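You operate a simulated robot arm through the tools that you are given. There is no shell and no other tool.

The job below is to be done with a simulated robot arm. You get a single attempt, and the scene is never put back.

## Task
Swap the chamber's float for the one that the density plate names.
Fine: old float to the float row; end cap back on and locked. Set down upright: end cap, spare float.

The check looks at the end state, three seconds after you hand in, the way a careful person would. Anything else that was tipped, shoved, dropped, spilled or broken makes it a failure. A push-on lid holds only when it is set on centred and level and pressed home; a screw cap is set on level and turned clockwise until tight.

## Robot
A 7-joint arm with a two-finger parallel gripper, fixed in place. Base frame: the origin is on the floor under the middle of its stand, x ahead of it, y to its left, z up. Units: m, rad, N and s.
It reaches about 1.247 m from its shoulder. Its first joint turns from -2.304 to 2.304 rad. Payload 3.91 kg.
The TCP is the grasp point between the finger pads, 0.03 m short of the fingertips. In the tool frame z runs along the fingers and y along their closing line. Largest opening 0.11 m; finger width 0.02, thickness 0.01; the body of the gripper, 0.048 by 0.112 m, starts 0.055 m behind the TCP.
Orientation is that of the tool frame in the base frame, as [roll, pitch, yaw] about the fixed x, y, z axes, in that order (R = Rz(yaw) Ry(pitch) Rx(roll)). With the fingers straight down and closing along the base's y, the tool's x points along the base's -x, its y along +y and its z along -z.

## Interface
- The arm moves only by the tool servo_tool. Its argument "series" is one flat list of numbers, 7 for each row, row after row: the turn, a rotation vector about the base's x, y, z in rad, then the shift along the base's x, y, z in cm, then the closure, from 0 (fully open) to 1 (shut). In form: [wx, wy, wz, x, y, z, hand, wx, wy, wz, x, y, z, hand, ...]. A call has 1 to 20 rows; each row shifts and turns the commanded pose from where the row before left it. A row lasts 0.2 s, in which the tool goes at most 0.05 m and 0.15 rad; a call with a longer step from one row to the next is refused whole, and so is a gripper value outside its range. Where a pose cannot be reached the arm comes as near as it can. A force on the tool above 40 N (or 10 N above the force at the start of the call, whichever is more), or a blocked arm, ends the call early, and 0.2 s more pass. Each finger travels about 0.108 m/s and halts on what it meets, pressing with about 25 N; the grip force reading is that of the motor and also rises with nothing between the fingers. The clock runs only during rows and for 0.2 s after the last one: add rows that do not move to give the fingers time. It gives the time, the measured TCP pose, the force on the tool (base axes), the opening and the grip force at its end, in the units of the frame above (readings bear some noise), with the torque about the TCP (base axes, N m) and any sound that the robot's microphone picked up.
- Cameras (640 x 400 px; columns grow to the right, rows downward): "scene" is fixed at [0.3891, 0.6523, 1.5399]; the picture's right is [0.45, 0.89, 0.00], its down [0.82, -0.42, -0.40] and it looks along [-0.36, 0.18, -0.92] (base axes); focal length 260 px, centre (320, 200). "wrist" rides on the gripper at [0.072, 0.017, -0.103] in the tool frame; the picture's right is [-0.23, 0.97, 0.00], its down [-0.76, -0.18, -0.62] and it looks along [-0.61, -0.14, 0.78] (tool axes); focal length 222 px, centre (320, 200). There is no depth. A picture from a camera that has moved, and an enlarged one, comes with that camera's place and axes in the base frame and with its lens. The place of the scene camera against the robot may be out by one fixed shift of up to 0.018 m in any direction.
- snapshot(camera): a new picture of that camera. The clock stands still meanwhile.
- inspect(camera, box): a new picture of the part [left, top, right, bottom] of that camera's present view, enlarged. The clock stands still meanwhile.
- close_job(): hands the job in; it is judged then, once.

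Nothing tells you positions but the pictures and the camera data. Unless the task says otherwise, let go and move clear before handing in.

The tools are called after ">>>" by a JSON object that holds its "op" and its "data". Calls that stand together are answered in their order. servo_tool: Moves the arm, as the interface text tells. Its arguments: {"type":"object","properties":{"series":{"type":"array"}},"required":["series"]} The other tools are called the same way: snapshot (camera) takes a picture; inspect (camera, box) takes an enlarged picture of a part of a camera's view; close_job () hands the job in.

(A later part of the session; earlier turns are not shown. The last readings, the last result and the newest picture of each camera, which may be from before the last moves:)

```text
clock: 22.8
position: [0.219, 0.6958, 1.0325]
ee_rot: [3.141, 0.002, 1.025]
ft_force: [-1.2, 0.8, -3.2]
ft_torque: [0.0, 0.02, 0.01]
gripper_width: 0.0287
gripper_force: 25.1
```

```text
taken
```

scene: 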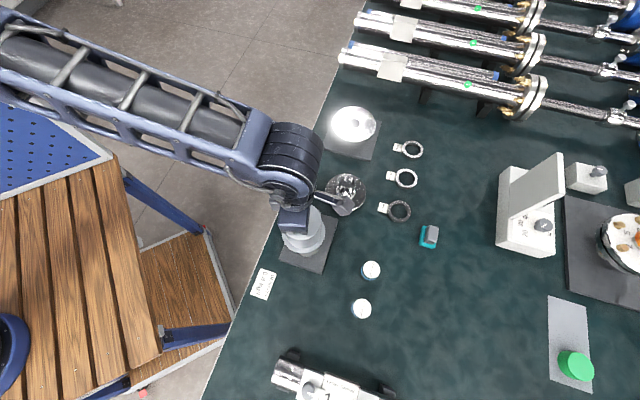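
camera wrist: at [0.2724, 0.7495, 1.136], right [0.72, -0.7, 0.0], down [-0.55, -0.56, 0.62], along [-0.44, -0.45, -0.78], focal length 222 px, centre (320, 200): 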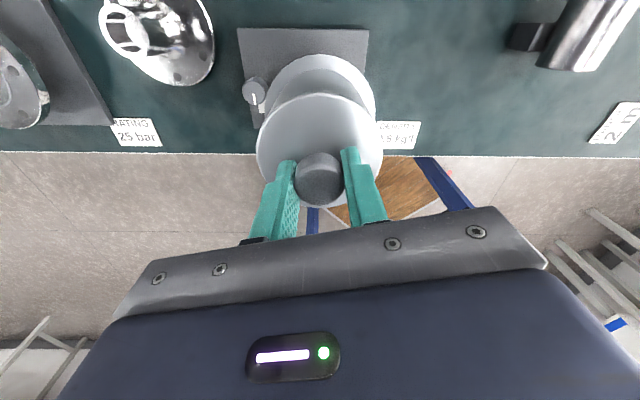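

I'll carry the cap over the free spot at about (0.374, 0.634), right of the chamber plate, and check the area is clear.

>>> {"op": "servo_tool", "data": {"series": [0, 0, 0, 3.84, -1.57, 0, 1, 0, 0, 0, 3.84, -1.57, 0, 1, 0, 0, 0, 3.84, -1.57, 0, 1, 0, 0, 0, 3.84, -1.57, 0, 1, 0, 0, 0, 0, 0, 0, 1]}}

>>> {"op": "snapshot", "data": {"camera": "wrist"}}

>>> {"op": "snapshot", "data": {"camera": "scene"}}

>>> {"op": "inspect", "data": {"camera": "scene", "box": [270, 200, 350, 280]}}

```text
clock: 23.9
position: [0.3718, 0.634, 1.032]
ee_rot: [3.141, -0.001, 1.027]
ft_force: [-0.8, -0.2, -2.4]
ft_torque: [0.04, -0.03, -0.04]
gripper_width: 0.0288
gripper_force: 25.5
```

```text
taken
camera wrist: at [0.4248, 0.6886, 1.1351], right [0.72, -0.7, 0.0], down [-0.55, -0.56, 0.62], along [-0.44, -0.45, -0.78], focal length 222 px, centre (320, 200)
```

wrist: 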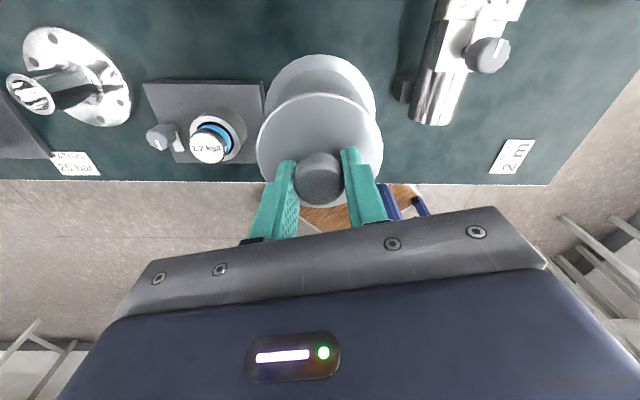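

```text
taken
```

scene: 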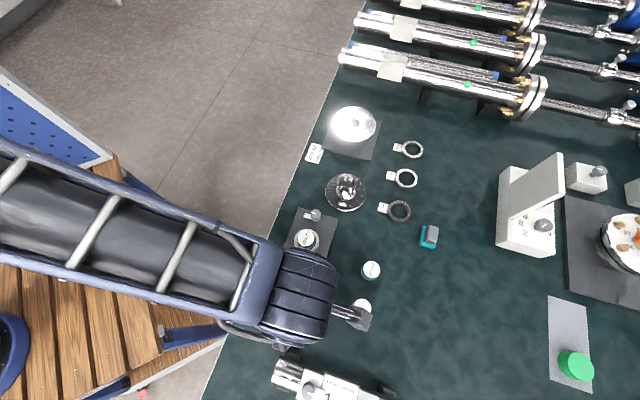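

```text
5.00 times, centred on (310, 240) of scene
camera zoom: at [0.3891, 0.6523, 1.5399], right [0.45, 0.89, 0.0], down [0.82, -0.42, -0.4], along [-0.36, 0.18, -0.92], focal length 1298 px, centre (370, 0)
```

zoom: 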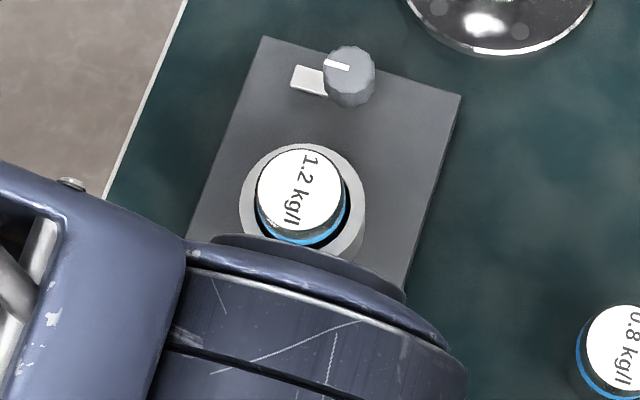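

The old float reads 1.2 kg/l and sits in a cup on the plate. The set-down spot is clear on all sides, so I'll lower the cap, slowing near the bench.

>>> {"op": "servo_tool", "data": {"series": [0, 0, 0, 0, 0, -4, 1, 0, 0, 0, 0, 0, -4, 1, 0, 0, 0, 0, 0, -3, 1, 0, 0, 0, 0, 0, -2, 1, 0, 0, 0, 0, 0, -1, 1, 0, 0, 0, 0, 0, 0, 1]}}

>>> {"op": "snapshot", "data": {"camera": "wrist"}}

```text
clock: 25.4
position: [0.3715, 0.6365, 0.8907]
ee_rot: [-3.141, 0.001, 1.024]
ft_force: [-0.3, 0.4, -1.9]
ft_torque: [-0.01, 0.02, 0.01]
gripper_width: 0.0286
gripper_force: 24.5
```

```text
taken
camera wrist: at [0.4249, 0.6892, 0.9936], right [0.72, -0.7, 0.0], down [-0.55, -0.56, 0.62], along [-0.44, -0.45, -0.78], focal length 222 px, centre (320, 200)
```

wrist: 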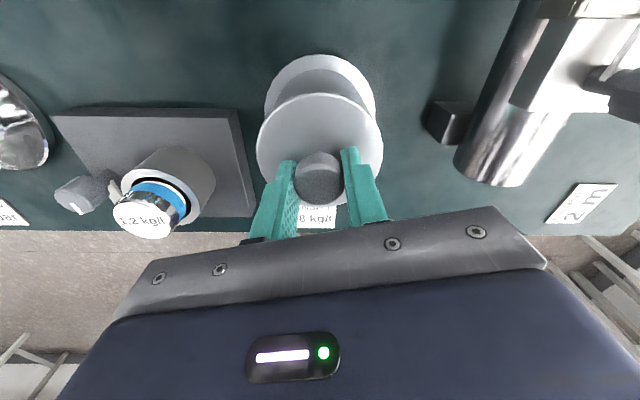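

>>> {"op": "servo_tool", "data": {"series": [0, 0, 0, 0, 0, -0.5, 1, 0, 0, 0, 0, 0, -0.5, 1, 0, 0, 0, 0, 0, -0.3, 1, 0, 0, 0, 0, 0, 0, 1]}}

```text
clock: 26.4
position: [0.3733, 0.6363, 0.8788]
ee_rot: [-3.141, 0.0, 1.026]
ft_force: [0.1, 1.2, -1.8]
ft_torque: [0.0, 0.02, 0.02]
gripper_width: 0.0287
gripper_force: 24.5
```

>>> {"op": "servo_tool", "data": {"series": [0, 0, 0, 0, 0, -0.2, 1, 0, 0, 0, 0, 0, -0.2, 1, 0, 0, 0, 0, 0, 0, 1]}}

```text
clock: 27.1
position: [0.3716, 0.636, 0.8748]
ee_rot: [3.141, 0.002, 1.026]
ft_force: [0.2, -0.1, -2.5]
ft_torque: [-0.02, 0.01, -0.03]
gripper_width: 0.0288
gripper_force: 25.2
```

>>> {"op": "servo_tool", "data": {"series": [0, 0, 0, 0, 0, -0.2, 1, 0, 0, 0, 0, 0, -0.2, 1, 0, 0, 0, 0, 0, 0, 1]}}

>>> {"op": "inspect", "data": {"camera": "wrist", "box": [220, 30, 420, 200]}}

```text
clock: 27.9
position: [0.3723, 0.6346, 0.8708]
ee_rot: [-3.139, 0.002, 1.025]
ft_force: [0.5, -0.7, -1.1]
ft_torque: [-0.04, 0.01, -0.01]
gripper_width: 0.029
gripper_force: 25.2
```

```text
2.35 times, centred on (320, 115) of wrist
camera zoom: at [0.4253, 0.6883, 0.9737], right [0.72, -0.7, 0.0], down [-0.55, -0.56, 0.62], along [-0.44, -0.45, -0.78], focal length 523 px, centre (320, 400)
```

zoom: 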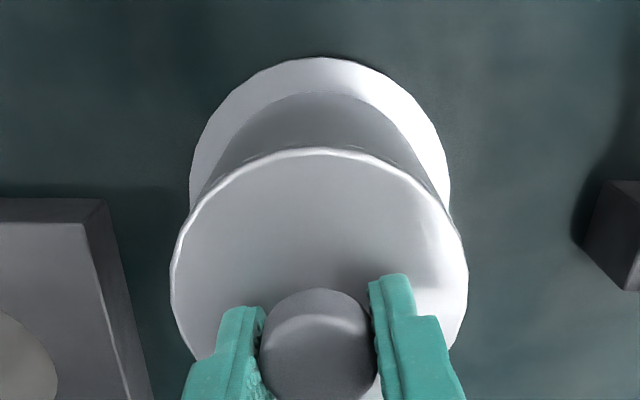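

>>> {"op": "servo_tool", "data": {"series": [0, 0, 0, 0, 0, -0.2, 1, 0, 0, 0, 0, 0, 0, 1]}}

>>> {"op": "servo_tool", "data": {"series": [0, 0, 0, 0, 0, -0.2, 1, 0, 0, 0, 0, 0, 0, 1]}}

>>> {"op": "servo_tool", "data": {"series": [0, 0, 0, 0, 0, -0.15, 1, 0, 0, 0, 0, 0, 0, 1]}}

```text
clock: 28.6
position: [0.3726, 0.6349, 0.869]
ee_rot: [-3.141, 0.002, 1.026]
ft_force: [-0.4, 0.4, -3.1]
ft_torque: [-0.01, -0.01, -0.01]
gripper_width: 0.0291
gripper_force: 25.0
```

```text
clock: 29.1
position: [0.3718, 0.6353, 0.8673]
ee_rot: [-3.14, -0.001, 1.025]
ft_force: [-5.6, -6.1, 14.3]
ft_torque: [-0.41, 0.24, 0.05]
gripper_width: 0.0288
gripper_force: 25.3
```

```text
clock: 29.8
position: [0.3729, 0.637, 0.8662]
ee_rot: [-3.141, -0.001, 1.028]
ft_force: [-4.7, -8.7, 39.2]
ft_torque: [-0.39, 0.17, 0.01]
gripper_width: 0.0288
gripper_force: 25.6
```

Contact with the bench at TCP z≈0.868. I'll relieve the press, open the fingers and rise.

>>> {"op": "servo_tool", "data": {"series": [0, 0, 0, 0, 0, 0.2, 1, 0, 0, 0, 0, 0, 0, 1]}}

```text
clock: 30.4
position: [0.3718, 0.6367, 0.8669]
ee_rot: [3.141, 0.002, 1.026]
ft_force: [1.5, 4.6, 8.3]
ft_torque: [0.77, -0.57, 0.18]
gripper_width: 0.0288
gripper_force: 24.9
```

>>> {"op": "servo_tool", "data": {"series": [0, 0, 0, 0, 0, 0.05, 1, 0, 0, 0, 0, 0, 0, 0.65, 0, 0, 0, 0, 0, 0, 0.55, 0, 0, 0, 0, 0, 0, 0.55]}}

>>> {"op": "inspect", "data": {"camera": "wrist", "box": [220, 30, 420, 200]}}

```text
clock: 31.4
position: [0.3719, 0.6369, 0.8688]
ee_rot: [-3.141, 0.002, 1.027]
ft_force: [-0.1, 0.0, -0.5]
ft_torque: [-0.02, -0.03, 0.0]
gripper_width: 0.0495
gripper_force: 0.0
```

```text
2.35 times, centred on (320, 115) of wrist
camera zoom: at [0.4252, 0.6891, 0.9717], right [0.72, -0.7, 0.0], down [-0.55, -0.56, 0.62], along [-0.44, -0.45, -0.78], focal length 523 px, centre (320, 400)
```

zoom: 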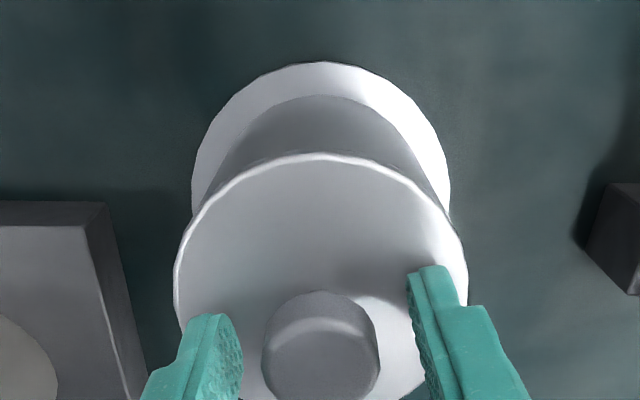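

The cap stands upright on the bench at about (0.373, 0.636). I'll rise and go look closely at the old float in its cup.

>>> {"op": "servo_tool", "data": {"series": [0, 0, 0, 0, 0, 3, 0.5, 0, 0, 0, 0, 0, 4, 0.3, 0, 0, 0, 0, 0, 4, 0.2, 0, 0, 0, -3.84, 1.59, 0, 0.2, 0, 0, 0, -3.84, 1.59, 0, 0.2, 0, 0, 0, -3.84, 1.59, 0, 0.2, 0, 0, 0, -3.84, 1.59, 0, 0.2, 0, 0, 0, 0, 0, 0, 0.2]}}

>>> {"op": "snapshot", "data": {"camera": "wrist"}}

>>> {"op": "inspect", "data": {"camera": "wrist", "box": [230, 50, 410, 200]}}

>>> {"op": "snapshot", "data": {"camera": "scene"}}

```text
clock: 33.1
position: [0.2178, 0.6988, 0.9838]
ee_rot: [-3.141, 0.0, 1.027]
ft_force: [0.1, -0.4, 0.2]
ft_torque: [0.0, 0.03, -0.02]
gripper_width: 0.0878
gripper_force: 0.0
```

```text
taken
camera wrist: at [0.2717, 0.7513, 1.0857], right [0.72, -0.7, 0.0], down [-0.55, -0.56, 0.62], along [-0.44, -0.45, -0.78], focal length 222 px, centre (320, 200)
```

wrist: 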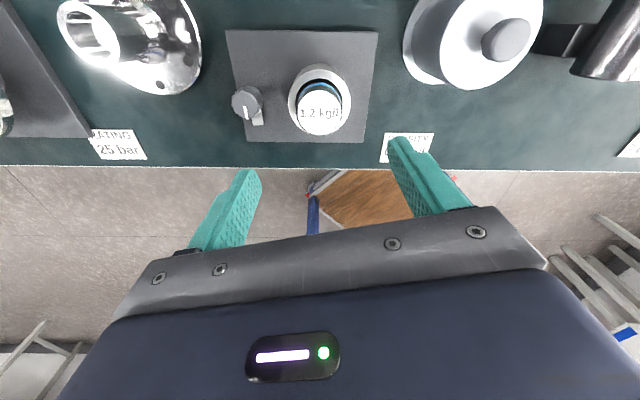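

```text
2.67 times, centred on (320, 125) of wrist
camera zoom: at [0.2717, 0.7513, 1.0857], right [0.72, -0.7, 0.0], down [-0.55, -0.56, 0.62], along [-0.44, -0.45, -0.78], focal length 592 px, centre (320, 400)
```

zoom: 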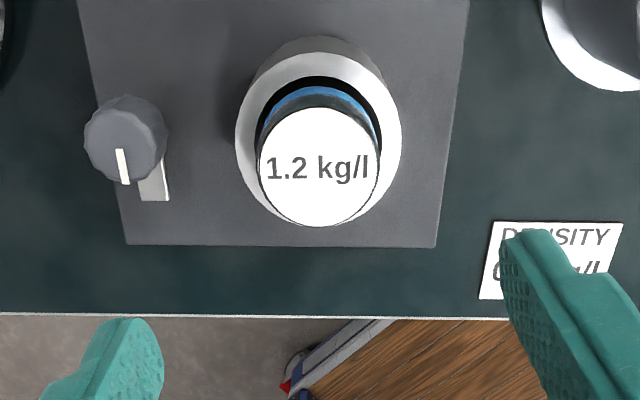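

```text
taken
```

scene: 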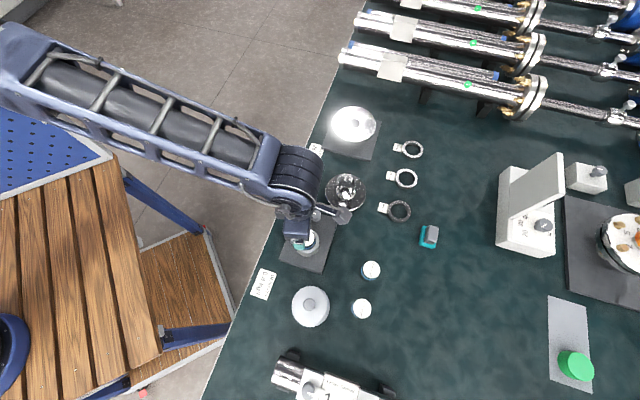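

The float axis lines up with (0.220, 0.6995); its top is at ≈0.85 and the cup rim at ≈0.813. I'll descend around the protruding part, checking alignment part-way.

>>> {"op": "servo_tool", "data": {"series": [0, 0, 0, 0, 0.1, -3, 0.3, 0, 0, 0, 0, 0, -3, 0.35, 0, 0, 0, 0, 0, -3, 0.35, 0, 0, 0, 0, 0, 0, 0.35]}}

>>> {"op": "snapshot", "data": {"camera": "wrist"}}

>>> {"op": "inspect", "data": {"camera": "wrist", "box": [250, 100, 390, 230]}}

```text
clock: 34.1
position: [0.22, 0.7016, 0.8924]
ee_rot: [3.141, 0.001, 1.026]
ft_force: [-0.1, -0.5, 0.1]
ft_torque: [0.0, -0.01, -0.03]
gripper_width: 0.0715
gripper_force: 0.0
```

```text
taken
camera wrist: at [0.2729, 0.7543, 0.9953], right [0.72, -0.7, 0.0], down [-0.55, -0.56, 0.62], along [-0.44, -0.45, -0.78], focal length 222 px, centre (320, 200)
```

wrist: 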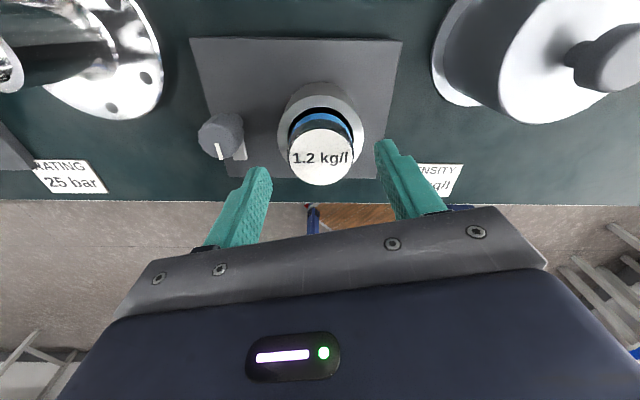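

```text
3.08 times, centred on (320, 165) of wrist
camera zoom: at [0.2729, 0.7543, 0.9953], right [0.72, -0.7, 0.0], down [-0.55, -0.56, 0.62], along [-0.44, -0.45, -0.78], focal length 684 px, centre (320, 308)
```

zoom: 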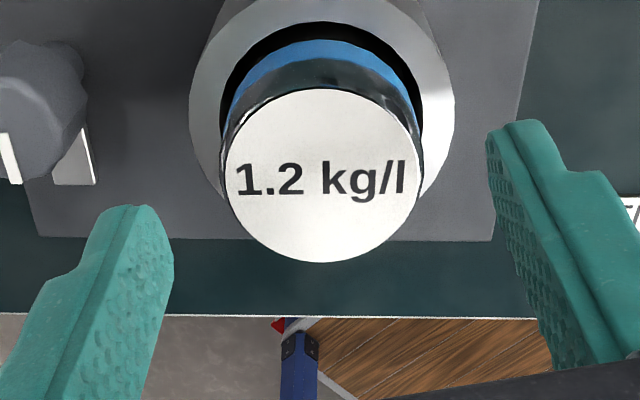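

Alignment is within 2 mm. I'll correct, descend to fingertips at ≈0.821 (above the rim) and close.

>>> {"op": "servo_tool", "data": {"series": [0, 0, 0, -0.13, -0.17, -1.5, 0.35, 0, 0, 0, 0, 0, -1.5, 0.35, 0, 0, 0, 0, 0, -1.1, 0.35, 0, 0, 0, 0, 0, 0, 0.5, 0, 0, 0, 0, 0, 0, 0.55]}}

>>> {"op": "inspect", "data": {"camera": "wrist", "box": [250, 100, 390, 230]}}

```text
clock: 35.0
position: [0.2179, 0.7017, 0.8551]
ee_rot: [-3.138, -0.005, 1.026]
ft_force: [3.1, 0.7, 10.9]
ft_torque: [-0.29, -0.38, 0.19]
gripper_width: 0.0567
gripper_force: 1.1
stopped in row 4: the force on the tool passed its limit at 58 N (the readings are from after the stop); the commanded pose is now the measured one
```

```text
3.08 times, centred on (320, 165) of wrist
camera zoom: at [0.2706, 0.7539, 0.9585], right [0.72, -0.7, 0.0], down [-0.55, -0.56, 0.62], along [-0.43, -0.44, -0.78], focal length 684 px, centre (320, 308)
```

zoom: 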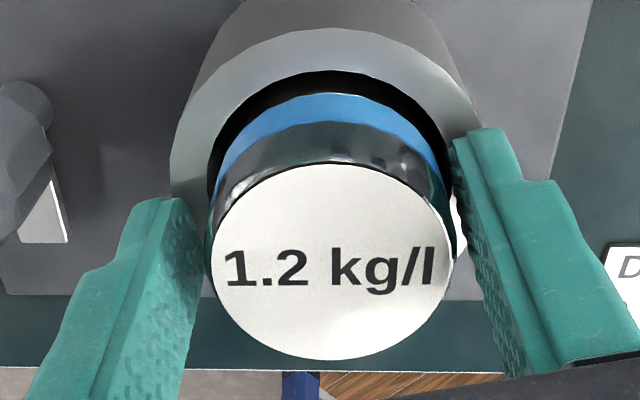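

The fingertips touched the cup rim, so it's slightly higher than estimated (~0.825). I'll back up 4–5 mm, recentre and close on the float above the rim.

>>> {"op": "servo_tool", "data": {"series": [0, 0, 0, 0, 0, 0.5, 0.45, 0, 0, 0, 0.12, -0.13, 0, 0.45, 0, 0, 0, 0, 0, 0, 0.45]}}

>>> {"op": "inspect", "data": {"camera": "wrist", "box": [250, 100, 390, 230]}}

>>> {"op": "inspect", "data": {"camera": "scene", "box": [260, 180, 380, 290]}}

```text
clock: 35.8
position: [0.2175, 0.6995, 0.8591]
ee_rot: [-3.14, -0.002, 1.027]
ft_force: [0.4, 1.1, -0.3]
ft_torque: [0.0, -0.01, -0.01]
gripper_width: 0.0604
gripper_force: 0.0
```

```text
3.08 times, centred on (320, 165) of wrist
camera zoom: at [0.2706, 0.7519, 0.9614], right [0.72, -0.7, 0.0], down [-0.55, -0.56, 0.62], along [-0.44, -0.44, -0.78], focal length 684 px, centre (320, 308)
```

zoom: 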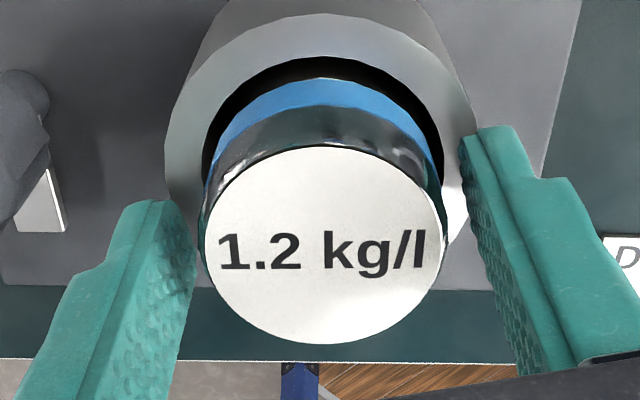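

```text
3.64 times, centred on (320, 235) of scene
camera zoom: at [0.3891, 0.6523, 1.5399], right [0.45, 0.89, 0.0], down [0.82, -0.42, -0.4], along [-0.36, 0.18, -0.92], focal length 944 px, centre (320, 73)
```

zoom: 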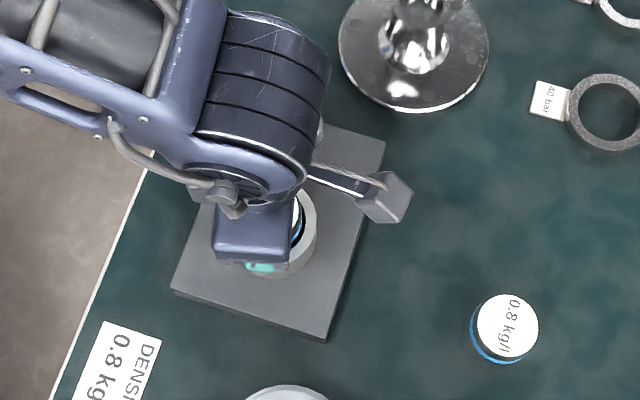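

Centred now. I'll close on the float and lift it gently.

>>> {"op": "servo_tool", "data": {"series": [0, 0, 0, 0.05, 0, 0, 0.55, 0, 0, 0, 0, 0, 0, 0.62, 0, 0, 0, 0, 0, 0, 1, 0, 0, 0, 0, 0, 0, 1]}}

>>> {"op": "inspect", "data": {"camera": "wrist", "box": [250, 100, 390, 230]}}

```text
clock: 36.8
position: [0.2192, 0.6994, 0.8573]
ee_rot: [-3.139, -0.003, 1.027]
ft_force: [0.1, 0.1, 0.0]
ft_torque: [-0.02, -0.01, -0.02]
gripper_width: 0.0468
gripper_force: 24.4
```

```text
3.08 times, centred on (320, 165) of wrist
camera zoom: at [0.2718, 0.752, 0.9616], right [0.72, -0.7, 0.0], down [-0.55, -0.56, 0.62], along [-0.44, -0.44, -0.78], focal length 684 px, centre (320, 308)
```

zoom: 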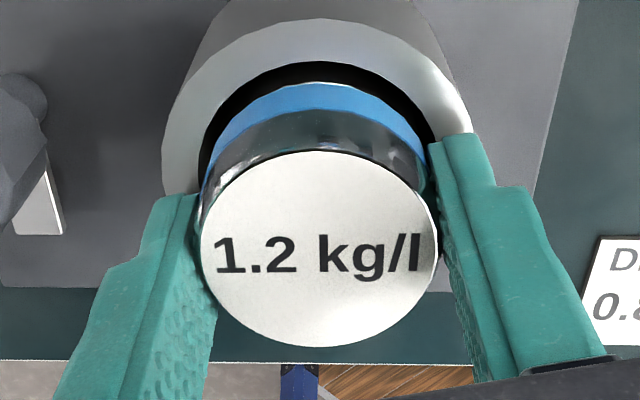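

Firm grip with no side load. I'll lift the old float straight out.

>>> {"op": "servo_tool", "data": {"series": [0, 0, 0, 0, 0, 0.5, 1, 0, 0, 0, 0, 0, 1, 1, 0, 0, 0, 0, 0, 2, 1, 0, 0, 0, 0, 0, 3, 1, 0, 0, 0, 0, 0, 4, 1, 0, 0, 0, 0, 0, 4, 1, 0, 0, 0, 0, 0, 0, 1]}}

>>> {"op": "snapshot", "data": {"camera": "wrist"}}

>>> {"op": "inspect", "data": {"camera": "scene", "box": [260, 180, 420, 300]}}

```text
clock: 38.4
position: [0.221, 0.7007, 1.0041]
ee_rot: [-3.141, -0.001, 1.029]
ft_force: [0.1, 0.2, -1.0]
ft_torque: [-0.01, -0.02, 0.0]
gripper_width: 0.0465
gripper_force: 24.3
```

```text
taken
camera wrist: at [0.2747, 0.7544, 1.1072], right [0.72, -0.7, 0.0], down [-0.55, -0.56, 0.62], along [-0.44, -0.44, -0.78], focal length 222 px, centre (320, 200)
```

wrist: 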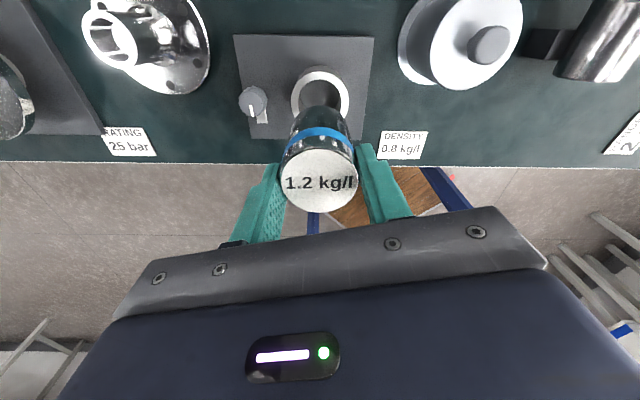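

```text
3.33 times, centred on (340, 240) of scene
camera zoom: at [0.3891, 0.6523, 1.5399], right [0.45, 0.89, 0.0], down [0.82, -0.42, -0.4], along [-0.36, 0.18, -0.92], focal length 866 px, centre (253, 67)
```

zoom: 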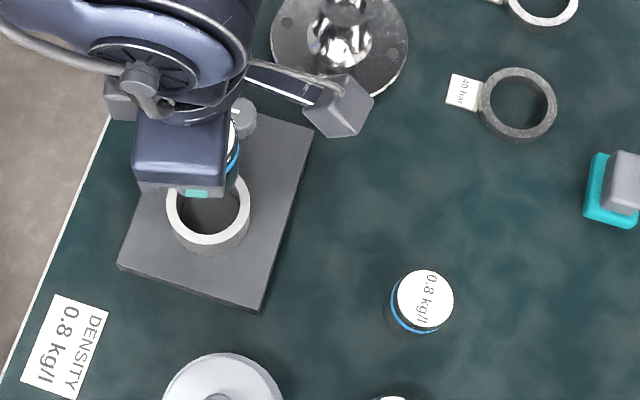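

The old float is out and the cup is empty. I'll park it upright at the end of the float row, about (0.296, 0.891), for now.

>>> {"op": "servo_tool", "data": {"series": [0, 0, 0, 1.46, 3.79, 0, 1, 0, 0, 0, 1.46, 3.79, 0, 1, 0, 0, 0, 1.46, 3.79, 0, 1, 0, 0, 0, 1.46, 3.79, 0, 1, 0, 0, 0, 1.46, 3.79, 0, 1, 0, 0, 0, 0, 0, -4, 1, 0, 0, 0, 0, 0, -4, 1, 0, 0, 0, 0, 0, -4, 1, 0, 0, 0, 0, 0, -2, 1, 0, 0, 0, 0, 0, 0, 1]}}

>>> {"op": "snapshot", "data": {"camera": "wrist"}}

>>> {"op": "inspect", "data": {"camera": "scene", "box": [280, 180, 440, 300]}}

```text
clock: 40.6
position: [0.2779, 0.8498, 0.8625]
ee_rot: [-3.141, -0.003, 1.028]
ft_force: [0.6, 0.2, -1.9]
ft_torque: [-0.02, 0.01, -0.03]
gripper_width: 0.0467
gripper_force: 24.8
out of reach, approached as far as the arm can: row 5
```

```text
taken
camera wrist: at [0.3302, 0.9025, 0.9653], right [0.72, -0.7, 0.0], down [-0.55, -0.56, 0.62], along [-0.44, -0.44, -0.78], focal length 222 px, centre (320, 200)
```

wrist: 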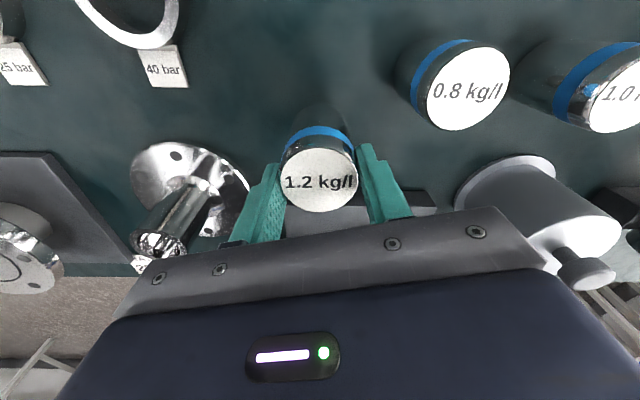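

```text
3.33 times, centred on (360, 240) of scene
camera zoom: at [0.3891, 0.6523, 1.5399], right [0.45, 0.89, 0.0], down [0.82, -0.42, -0.4], along [-0.36, 0.18, -0.92], focal length 866 px, centre (187, 67)
```

zoom: 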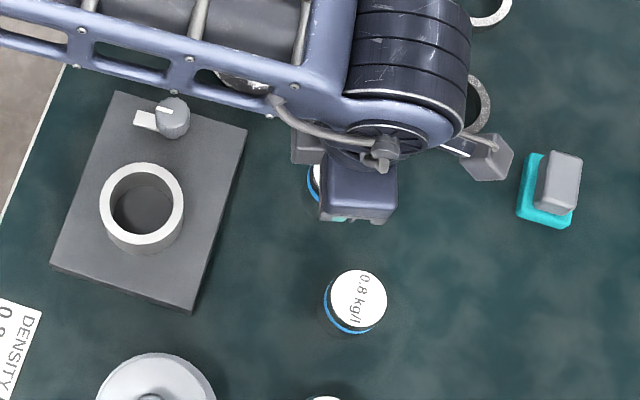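

The arm ran out of reach at height before that spot. I'll test whether it reaches further at this lower height.

>>> {"op": "servo_tool", "data": {"series": [0, 0, 0, 0.7, 1.5, 0, 1, 0, 0, 0, 0.7, 1.5, 0, 1, 0, 0, 0, 0, 0, 0, 1]}}

>>> {"op": "snapshot", "data": {"camera": "wrist"}}

```text
clock: 41.4
position: [0.284, 0.8656, 0.8622]
ee_rot: [-3.139, -0.001, 1.029]
ft_force: [-0.3, -1.0, -1.5]
ft_torque: [0.0, -0.02, -0.01]
gripper_width: 0.0466
gripper_force: 25.5
out of reach, approached as far as the arm can: row 2
```

```text
taken
camera wrist: at [0.3368, 0.9182, 0.9654], right [0.72, -0.7, 0.0], down [-0.54, -0.56, 0.62], along [-0.44, -0.44, -0.78], focal length 222 px, centre (320, 200)
```

wrist: 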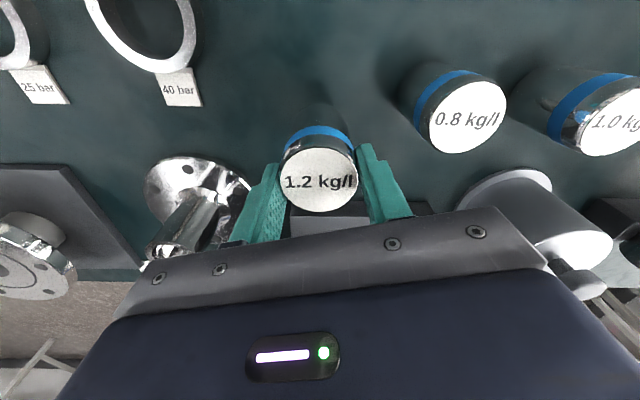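

This spot, about (0.285, 0.866), is clear and good as a temporary rest. I'll lower the float until it touches the bench.

>>> {"op": "servo_tool", "data": {"series": [0, 0, 0, 0, 0, -1, 1, 0, 0, 0, 0, 0, -0.8, 1, 0, 0, 0, 0, 0, -0.4, 1, 0, 0, 0, 0, 0, 0, 1]}}

>>> {"op": "servo_tool", "data": {"series": [0, 0, 0, 0, 0, -0.2, 1, 0, 0, 0, 0, 0, -0.2, 1, 0, 0, 0, 0, 0, 0, 1]}}

>>> {"op": "servo_tool", "data": {"series": [0, 0, 0, 0, 0, -0.2, 1, 0, 0, 0, 0, 0, 0, 1]}}

```text
clock: 42.4
position: [0.2844, 0.8651, 0.8405]
ee_rot: [-3.141, -0.003, 1.03]
ft_force: [-0.3, -0.5, -0.7]
ft_torque: [-0.02, -0.03, 0.01]
gripper_width: 0.0467
gripper_force: 24.4
```

```text
clock: 43.2
position: [0.2834, 0.8652, 0.8406]
ee_rot: [-3.14, -0.003, 1.03]
ft_force: [-0.1, -0.3, -1.2]
ft_torque: [-0.01, -0.02, -0.02]
gripper_width: 0.047
gripper_force: 25.2
out of reach, approached as far as the arm can: row 2
```

```text
clock: 43.8
position: [0.2832, 0.8651, 0.8403]
ee_rot: [-3.14, -0.003, 1.031]
ft_force: [0.0, -1.1, -0.8]
ft_torque: [-0.02, 0.04, -0.01]
gripper_width: 0.0469
gripper_force: 25.0
```

It can't go lower at that radius. I'll pull back 2 cm toward the robot and lower there.

>>> {"op": "servo_tool", "data": {"series": [0, 0, 0, -0.7, -2.0, 0, 1, 0, 0, 0, 0, 0, 0, 1]}}

>>> {"op": "servo_tool", "data": {"series": [0, 0, 0, 0, 0, -0.2, 1, 0, 0, 0, 0, 0, -0.2, 1, 0, 0, 0, 0, 0, 0, 1]}}

```text
clock: 44.4
position: [0.2764, 0.8454, 0.8381]
ee_rot: [-3.139, -0.002, 1.028]
ft_force: [0.8, 0.1, 0.1]
ft_torque: [0.0, 0.0, -0.01]
gripper_width: 0.0466
gripper_force: 25.1
```

```text
clock: 45.2
position: [0.2782, 0.8444, 0.8343]
ee_rot: [-3.14, -0.003, 1.028]
ft_force: [0.3, -0.1, -0.4]
ft_torque: [0.0, -0.02, -0.03]
gripper_width: 0.0467
gripper_force: 25.0
```

>>> {"op": "servo_tool", "data": {"series": [0, 0, 0, 0, 0, -0.2, 1, 0, 0, 0, 0, 0, 0, 1]}}

>>> {"op": "servo_tool", "data": {"series": [0, 0, 0, 0, 0, -0.2, 1, 0, 0, 0, 0, 0, 0, 1]}}

>>> {"op": "servo_tool", "data": {"series": [0, 0, 0, 0, 0, -0.15, 1, 0, 0, 0, 0, 0, 0, 1]}}

```text
clock: 45.8
position: [0.2759, 0.8458, 0.8322]
ee_rot: [-3.14, -0.002, 1.029]
ft_force: [-0.1, 0.3, -0.9]
ft_torque: [0.03, -0.01, -0.02]
gripper_width: 0.0468
gripper_force: 24.8
```

```text
clock: 46.4
position: [0.2761, 0.845, 0.8309]
ee_rot: [-3.14, -0.001, 1.027]
ft_force: [-0.2, 0.1, 0.2]
ft_torque: [0.01, -0.01, -0.03]
gripper_width: 0.0466
gripper_force: 24.8
```

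```text
clock: 47.0
position: [0.2765, 0.8447, 0.8286]
ee_rot: [-3.138, -0.002, 1.028]
ft_force: [0.0, 0.4, -0.8]
ft_torque: [0.08, -0.02, -0.02]
gripper_width: 0.0467
gripper_force: 25.2
```

>>> {"op": "servo_tool", "data": {"series": [0, 0, 0, 0, 0, -0.15, 1, 0, 0, 0, 0, 0, 0, 1]}}

>>> {"op": "servo_tool", "data": {"series": [0, 0, 0, 0, 0, -0.15, 1, 0, 0, 0, 0, 0, 0, 1]}}

>>> {"op": "inspect", "data": {"camera": "wrist", "box": [220, 60, 420, 220]}}

```text
clock: 47.6
position: [0.2768, 0.8458, 0.8283]
ee_rot: [-3.139, -0.001, 1.028]
ft_force: [-1.0, 0.5, 0.9]
ft_torque: [-0.04, 0.02, -0.01]
gripper_width: 0.0468
gripper_force: 25.0
```

```text
clock: 48.2
position: [0.2773, 0.8447, 0.8272]
ee_rot: [-3.137, -0.004, 1.028]
ft_force: [0.4, 7.4, 13.6]
ft_torque: [0.34, -0.03, 0.02]
gripper_width: 0.0469
gripper_force: 25.4
```

```text
2.50 times, centred on (320, 140) of wrist
camera zoom: at [0.3296, 0.8976, 0.931], right [0.72, -0.7, 0.0], down [-0.55, -0.56, 0.62], along [-0.44, -0.44, -0.78], focal length 555 px, centre (320, 350)
```

zoom: 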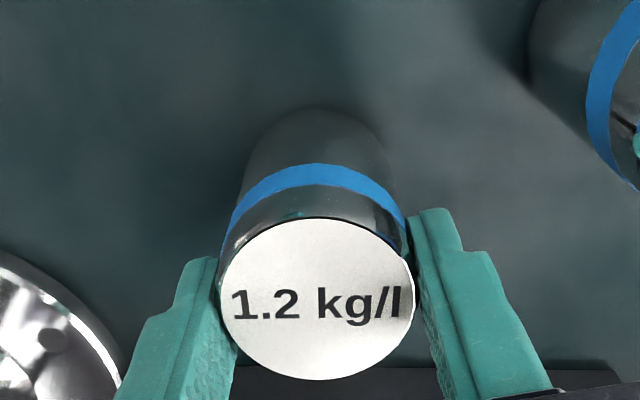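

The float has touched the bench (TCP z≈0.828). I'll relieve, open and back straight up.

>>> {"op": "servo_tool", "data": {"series": [0, 0, 0, 0, 0, 0.12, 1, 0, 0, 0, 0, 0, 0, 0.55, 0, 0, 0, 0, 0, 0, 0.42, 0, 0, 0, 0, 0, 0, 0.42]}}

>>> {"op": "inspect", "data": {"camera": "wrist", "box": [220, 60, 420, 220]}}

```text
clock: 49.2
position: [0.2775, 0.8445, 0.8264]
ee_rot: [-3.14, -0.001, 1.028]
ft_force: [-0.3, -0.4, 0.1]
ft_torque: [-0.01, -0.02, 0.0]
gripper_width: 0.064
gripper_force: 0.1
```

```text
2.50 times, centred on (320, 140) of wrist
camera zoom: at [0.3299, 0.898, 0.9301], right [0.72, -0.7, 0.0], down [-0.55, -0.56, 0.62], along [-0.44, -0.44, -0.78], focal length 555 px, centre (320, 350)
```

zoom: 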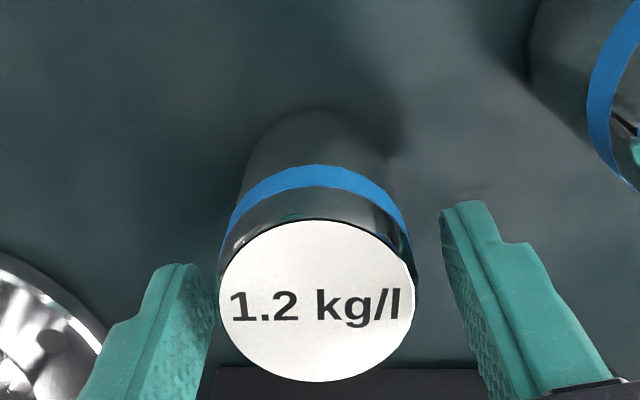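

The old float stands upright on its own. Next I'll rise and move over the 0.8 kg/l float near (0.3705, 0.819).

>>> {"op": "servo_tool", "data": {"series": [0, 0, 0, 0, 0, 2, 0.42, 0, 0, 0, 0, 0, 3.5, 0.35, 0, 0, 0, 0, 0, 4, 0.35, 0, 0, 0, 3.08, -0.86, 0, 0.35, 0, 0, 0, 3.08, -0.86, 0, 0.35, 0, 0, 0, 3.08, -0.86, 0, 0.35, 0, 0, 0, 0, 0, 0, 0.35]}}

>>> {"op": "snapshot", "data": {"camera": "wrist"}}

>>> {"op": "inspect", "data": {"camera": "wrist", "box": [230, 60, 410, 210]}}

>>> {"op": "snapshot", "data": {"camera": "scene"}}

```text
clock: 50.8
position: [0.3706, 0.8186, 0.9201]
ee_rot: [-3.139, -0.002, 1.027]
ft_force: [0.8, -0.3, 0.7]
ft_torque: [-0.03, -0.03, 0.0]
gripper_width: 0.0715
gripper_force: 0.1
```

```text
taken
camera wrist: at [0.4228, 0.8722, 1.0235], right [0.72, -0.7, 0.0], down [-0.55, -0.56, 0.62], along [-0.44, -0.44, -0.78], focal length 222 px, centre (320, 200)
```

wrist: 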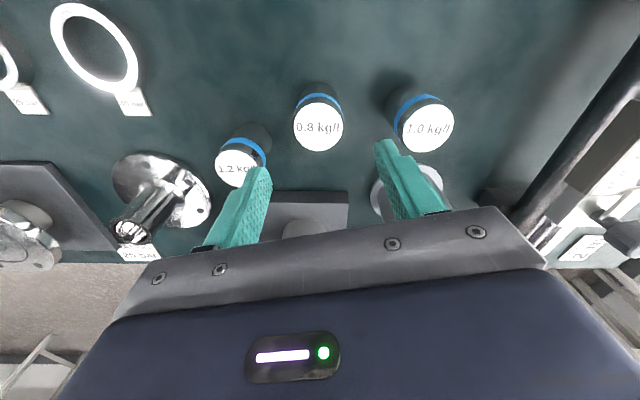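

```text
2.67 times, centred on (320, 135) of wrist
camera zoom: at [0.4228, 0.8722, 1.0235], right [0.72, -0.7, 0.0], down [-0.55, -0.56, 0.62], along [-0.44, -0.44, -0.78], focal length 592 px, centre (320, 373)
```

zoom: 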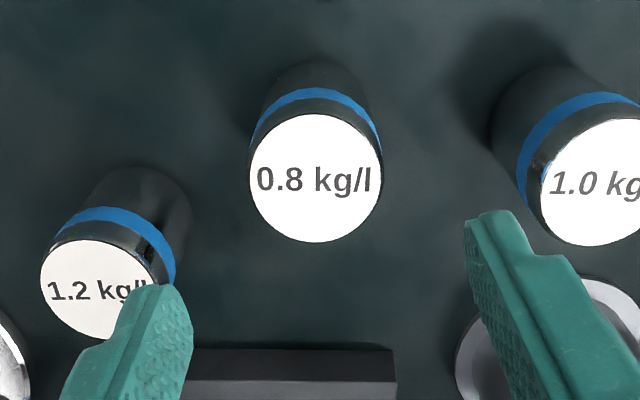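

```text
taken
```

scene: 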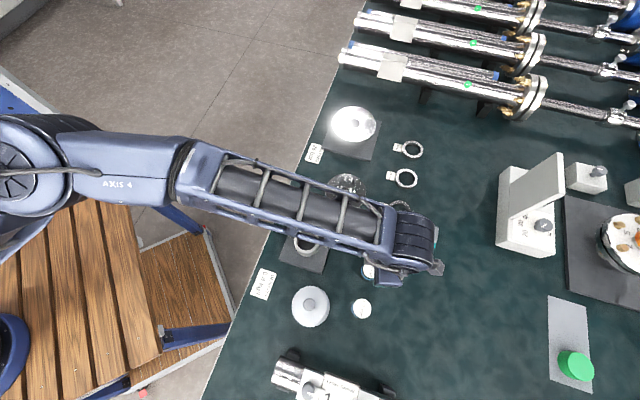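

The 0.8 kg/l float is about 2 mm off the tool axis. I'll correct, descend to the same grip height as before and check.

>>> {"op": "servo_tool", "data": {"series": [0, 0, 0, -0.22, -0.03, -3, 0.38, 0, 0, 0, 0, 0, -3, 0.4, 0, 0, 0, 0, 0, -2.2, 0.42, 0, 0, 0, 0, 0, -1.0, 0.45, 0, 0, 0, 0, 0, 0, 0.45]}}

>>> {"op": "inspect", "data": {"camera": "wrist", "box": [220, 60, 420, 220]}}

```text
clock: 52.0
position: [0.3684, 0.8196, 0.8269]
ee_rot: [-3.14, -0.002, 1.029]
ft_force: [-0.2, 0.7, -1.0]
ft_torque: [0.03, 0.03, -0.01]
gripper_width: 0.0602
gripper_force: 0.1
```

```text
2.50 times, centred on (320, 140) of wrist
camera zoom: at [0.4207, 0.8726, 0.9313], right [0.72, -0.7, 0.0], down [-0.55, -0.56, 0.62], along [-0.44, -0.44, -0.78], focal length 555 px, centre (320, 350)
```

zoom: 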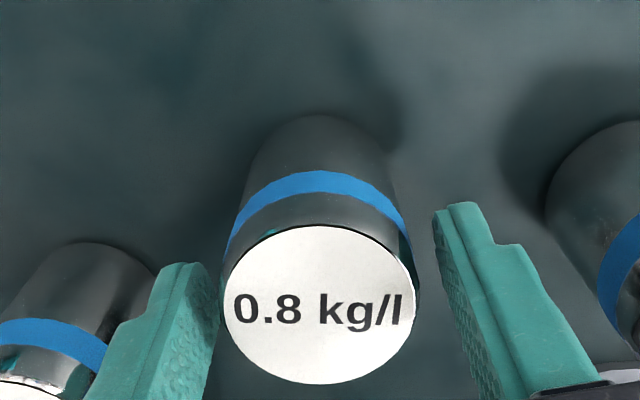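

Well aligned. I'll close on it and lift.

>>> {"op": "servo_tool", "data": {"series": [0, 0, 0, 0, 0, 0, 0.55, 0, 0, 0, 0, 0, 0, 0.6, 0, 0, 0, 0, 0, 0, 1, 0, 0, 0, 0, 0, 0, 1]}}

>>> {"op": "servo_tool", "data": {"series": [0, 0, 0, 0, 0, 0.5, 1, 0, 0, 0, 0, 0, 2, 1, 0, 0, 0, 0, 0, 4, 1, 0, 0, 0, 0, 0, 3, 1]}}

>>> {"op": "snapshot", "data": {"camera": "wrist"}}

```text
clock: 53.0
position: [0.3678, 0.8186, 0.8279]
ee_rot: [-3.14, -0.001, 1.028]
ft_force: [0.2, -0.3, -0.4]
ft_torque: [-0.01, -0.03, -0.02]
gripper_width: 0.0467
gripper_force: 24.3
```

```text
clock: 54.0
position: [0.3661, 0.8204, 0.9244]
ee_rot: [-3.14, 0.0, 1.03]
ft_force: [0.0, -0.5, -1.4]
ft_torque: [-0.02, 0.04, -0.03]
gripper_width: 0.0467
gripper_force: 25.1
```

```text
taken
camera wrist: at [0.4205, 0.8729, 1.0268], right [0.72, -0.7, 0.0], down [-0.54, -0.56, 0.62], along [-0.44, -0.45, -0.78], focal length 222 px, centre (320, 200)
```

wrist: 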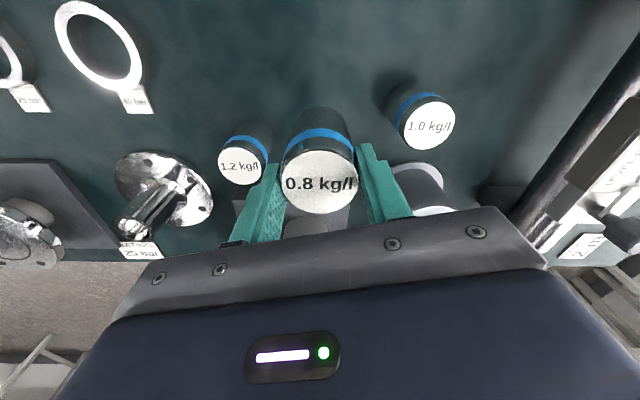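

The 0.8 float is held cleanly. I'll carry it over the chamber cup.

>>> {"op": "servo_tool", "data": {"series": [0, 0, 0, -2.98, -2.41, 0.6, 1, 0, 0, 0, -2.98, -2.41, 0.6, 1, 0, 0, 0, -2.98, -2.41, 0.6, 1, 0, 0, 0, -2.98, -2.41, 0.6, 1, 0, 0, 0, -2.98, -2.41, 0.6, 1, 0, 0, 0, 0, 0, 0, 1]}}

>>> {"op": "snapshot", "data": {"camera": "wrist"}}

>>> {"op": "inspect", "data": {"camera": "wrist", "box": [230, 50, 410, 220]}}

>>> {"op": "inspect", "data": {"camera": "scene", "box": [260, 180, 380, 290]}}

```text
clock: 55.4
position: [0.2181, 0.6979, 0.9536]
ee_rot: [-3.14, -0.001, 1.026]
ft_force: [0.2, 0.8, -1.4]
ft_torque: [0.02, 0.0, 0.01]
gripper_width: 0.0468
gripper_force: 25.3
```

```text
taken
camera wrist: at [0.2722, 0.7506, 1.0562], right [0.72, -0.7, 0.0], down [-0.55, -0.56, 0.62], along [-0.44, -0.44, -0.78], focal length 222 px, centre (320, 200)
```

wrist: 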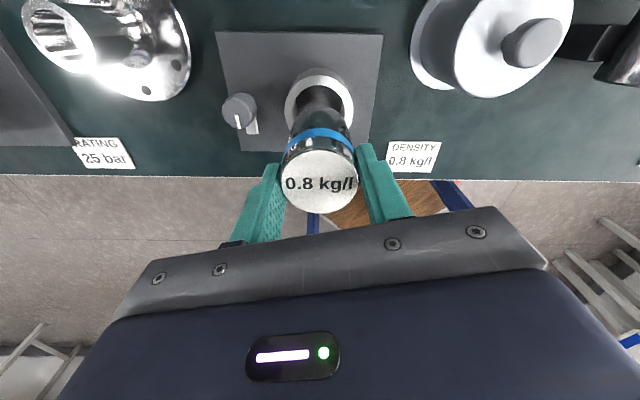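

```text
2.35 times, centred on (320, 135) of wrist
camera zoom: at [0.2722, 0.7506, 1.0562], right [0.72, -0.7, 0.0], down [-0.55, -0.56, 0.62], along [-0.44, -0.44, -0.78], focal length 523 px, centre (320, 353)
```

zoom: 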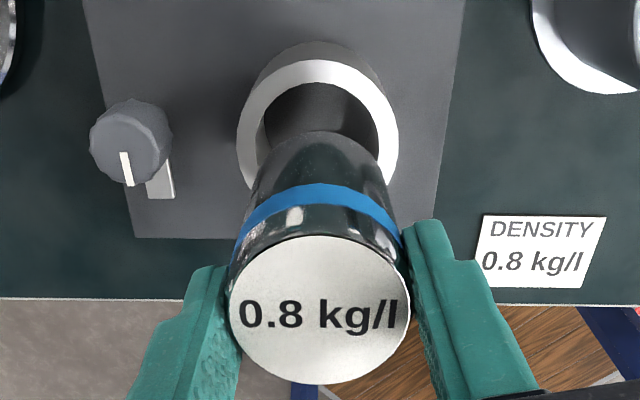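

```text
3.64 times, centred on (320, 235) of scene
camera zoom: at [0.3891, 0.6523, 1.5399], right [0.45, 0.89, 0.0], down [0.82, -0.42, -0.4], along [-0.36, 0.18, -0.92], focal length 944 px, centre (320, 73)
```

zoom: 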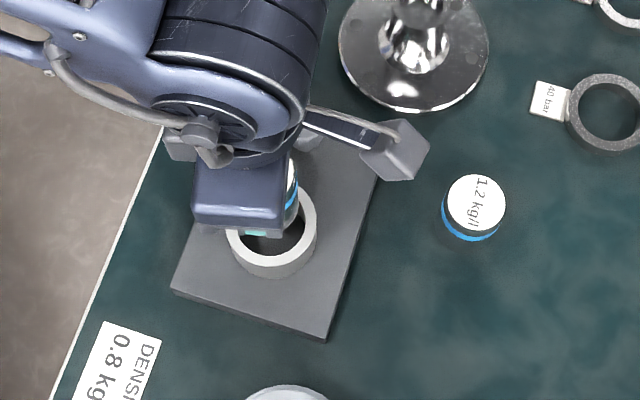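

The cup centre works out to about (0.2205, 0.6995). I'll shift 1.6 mm and come down to just above the rim to check.

>>> {"op": "servo_tool", "data": {"series": [0, 0, 0, 0, 0.16, -2, 1, 0, 0, 0, 0, 0, -1.8, 1, 0, 0, 0, 0, 0, -1, 1, 0, 0, 0, 0, 0, 0, 1]}}

>>> {"op": "inspect", "data": {"camera": "wrist", "box": [230, 50, 410, 220]}}

>>> {"op": "inspect", "data": {"camera": "scene", "box": [280, 210, 350, 280]}}

```text
clock: 56.4
position: [0.2188, 0.7009, 0.906]
ee_rot: [-3.141, -0.001, 1.027]
ft_force: [-0.1, -0.9, -1.9]
ft_torque: [-0.01, -0.02, -0.02]
gripper_width: 0.0465
gripper_force: 25.0
```

```text
2.35 times, centred on (320, 135) of wrist
camera zoom: at [0.2718, 0.7537, 1.0091], right [0.72, -0.7, 0.0], down [-0.55, -0.56, 0.62], along [-0.44, -0.44, -0.78], focal length 523 px, centre (320, 353)
```

zoom: 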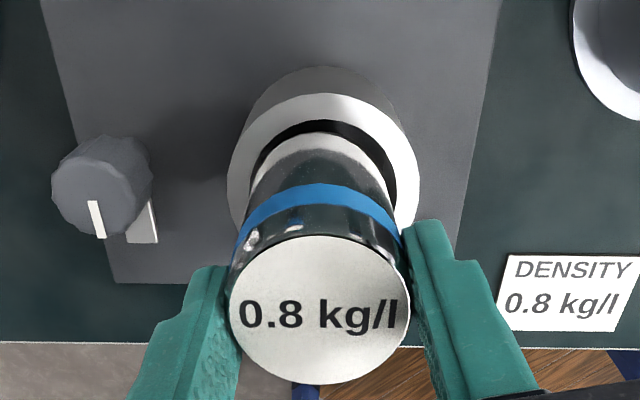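

```text
5.71 times, centred on (315, 245) of scene
camera zoom: at [0.3891, 0.6523, 1.5399], right [0.45, 0.89, 0.0], down [0.82, -0.42, -0.4], along [-0.36, 0.18, -0.92], focal length 1484 px, centre (349, -57)
```

zoom: 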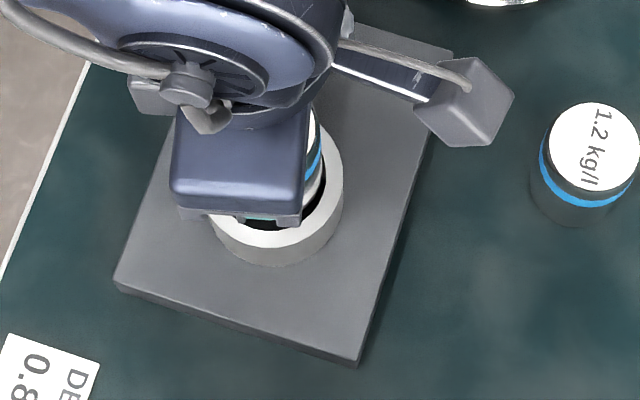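

>>> {"op": "servo_tool", "data": {"series": [0, 0, 0, 0.07, -0.12, 0, 1, 0, 0, 0, 0, 0, -0.5, 1, 0, 0, 0, 0, 0, 0, 1]}}

>>> {"op": "inspect", "data": {"camera": "wrist", "box": [230, 50, 410, 220]}}

```text
clock: 57.2
position: [0.2177, 0.6988, 0.9001]
ee_rot: [-3.14, -0.002, 1.027]
ft_force: [0.2, -0.1, -0.8]
ft_torque: [0.02, -0.01, -0.02]
gripper_width: 0.0469
gripper_force: 24.8
```

```text
2.35 times, centred on (320, 135) of wrist
camera zoom: at [0.2717, 0.7524, 1.0039], right [0.72, -0.7, 0.0], down [-0.55, -0.56, 0.62], along [-0.44, -0.44, -0.78], focal length 523 px, centre (320, 353)
```

zoom: 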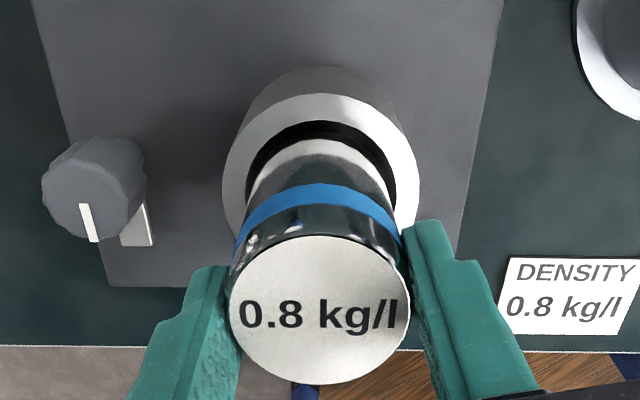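

Centred on the ring now. Descending gently into the cup while watching force.

>>> {"op": "servo_tool", "data": {"series": [0, 0, 0, 0, 0, -0.5, 1, 0, 0, 0, 0, 0, -0.5, 1, 0, 0, 0, 0, 0, 0, 1]}}

>>> {"op": "inspect", "data": {"camera": "wrist", "box": [230, 50, 410, 220]}}

```text
clock: 58.0
position: [0.2186, 0.6984, 0.8924]
ee_rot: [-3.14, -0.002, 1.028]
ft_force: [-0.3, -0.3, -0.6]
ft_torque: [0.01, 0.02, 0.0]
gripper_width: 0.0467
gripper_force: 25.0
```

```text
2.35 times, centred on (320, 135) of wrist
camera zoom: at [0.272, 0.752, 0.9954], right [0.72, -0.7, 0.0], down [-0.55, -0.56, 0.62], along [-0.44, -0.44, -0.78], focal length 523 px, centre (320, 353)
```

zoom: 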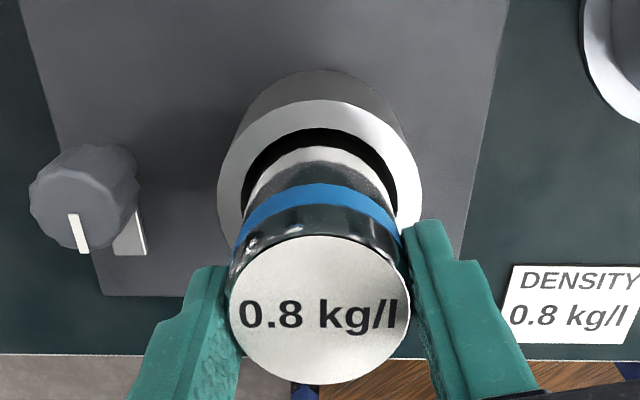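

>>> {"op": "servo_tool", "data": {"series": [0, 0, 0, 0, 0, -0.5, 1, 0, 0, 0, 0, 0, -0.5, 1, 0, 0, 0, 0, 0, 0, 1]}}

>>> {"op": "servo_tool", "data": {"series": [0, 0, 0, 0, 0, -0.5, 1, 0, 0, 0, 0, 0, -0.5, 1, 0, 0, 0, 0, 0, 0, 1]}}

>>> {"op": "inspect", "data": {"camera": "wrist", "box": [230, 50, 410, 220]}}

```text
clock: 58.8
position: [0.2187, 0.699, 0.8809]
ee_rot: [-3.14, -0.002, 1.027]
ft_force: [-0.1, 0.0, -0.9]
ft_torque: [-0.02, 0.03, -0.01]
gripper_width: 0.0469
gripper_force: 25.1
```

```text
clock: 59.6
position: [0.2185, 0.7005, 0.8721]
ee_rot: [-3.14, -0.002, 1.028]
ft_force: [1.1, -0.4, -0.1]
ft_torque: [0.03, 0.02, 0.01]
gripper_width: 0.0467
gripper_force: 24.7
```

```text
2.35 times, centred on (320, 135) of wrist
camera zoom: at [0.2717, 0.7525, 0.9748], right [0.72, -0.7, 0.0], down [-0.55, -0.56, 0.62], along [-0.44, -0.44, -0.78], focal length 523 px, centre (320, 353)
```

zoom: 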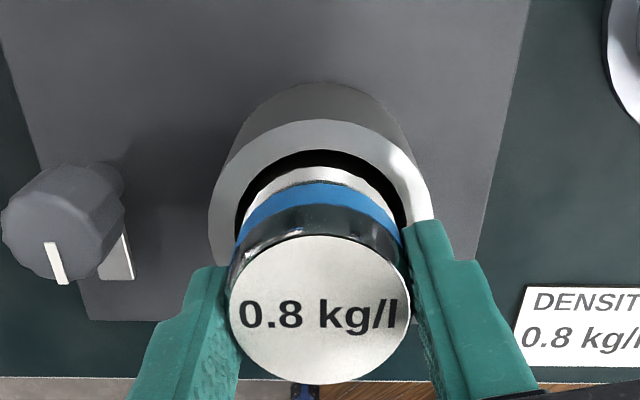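

>>> {"op": "servo_tool", "data": {"series": [0, 0, 0, 0, 0, -0.5, 1, 0, 0, 0, 0, 0, -0.4, 1, 0, 0, 0, 0, 0, 0, 1]}}

>>> {"op": "servo_tool", "data": {"series": [0, 0, 0, 0, 0, -0.2, 1, 0, 0, 0, 0, 0, 0, 1]}}

>>> {"op": "servo_tool", "data": {"series": [0, 0, 0, 0, 0, -0.15, 1, 0, 0, 0, 0, 0, 0, 1]}}

```text
clock: 60.4
position: [0.2187, 0.7002, 0.8636]
ee_rot: [-3.139, 0.0, 1.028]
ft_force: [0.2, -0.3, -1.3]
ft_torque: [-0.07, -0.02, 0.01]
gripper_width: 0.0464
gripper_force: 25.2
```

```text
clock: 61.0
position: [0.2197, 0.7001, 0.8617]
ee_rot: [-3.141, -0.002, 1.029]
ft_force: [0.6, 0.4, -1.1]
ft_torque: [-0.03, -0.01, 0.0]
gripper_width: 0.0467
gripper_force: 24.9
```

```text
clock: 61.6
position: [0.219, 0.6998, 0.86]
ee_rot: [-3.14, -0.002, 1.027]
ft_force: [-0.3, -0.8, -1.5]
ft_torque: [-0.01, 0.01, -0.02]
gripper_width: 0.0467
gripper_force: 25.1
```

>>> {"op": "servo_tool", "data": {"series": [0, 0, 0, 0, 0, -0.15, 1, 0, 0, 0, 0, 0, 0, 1]}}

>>> {"op": "servo_tool", "data": {"series": [0, 0, 0, 0, 0, -0.1, 1, 0, 0, 0, 0, 0, 0, 1]}}

>>> {"op": "inspect", "data": {"camera": "wrist", "box": [250, 100, 390, 230]}}

```text
clock: 62.2
position: [0.218, 0.6999, 0.8581]
ee_rot: [-3.14, -0.004, 1.027]
ft_force: [-0.4, -2.1, 2.1]
ft_torque: [-0.13, -0.02, -0.08]
gripper_width: 0.0467
gripper_force: 25.8
```

```text
clock: 62.8
position: [0.2189, 0.6987, 0.8584]
ee_rot: [-3.139, -0.004, 1.026]
ft_force: [2.4, 3.6, 17.0]
ft_torque: [0.08, -0.13, -0.05]
gripper_width: 0.0468
gripper_force: 25.0
```

```text
3.08 times, centred on (320, 165) of wrist
camera zoom: at [0.2722, 0.7522, 0.9613], right [0.72, -0.7, 0.0], down [-0.55, -0.56, 0.62], along [-0.44, -0.44, -0.78], focal length 684 px, centre (320, 308)
```

zoom: 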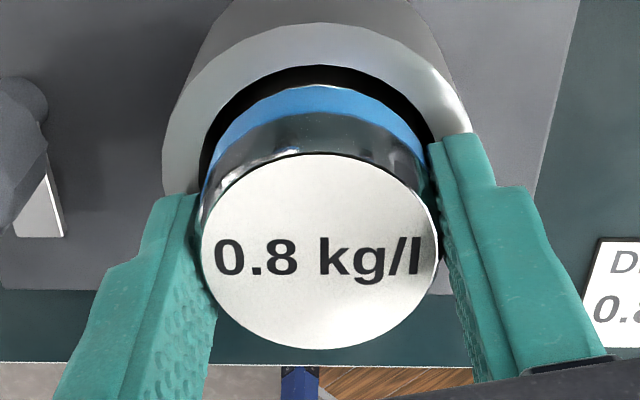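

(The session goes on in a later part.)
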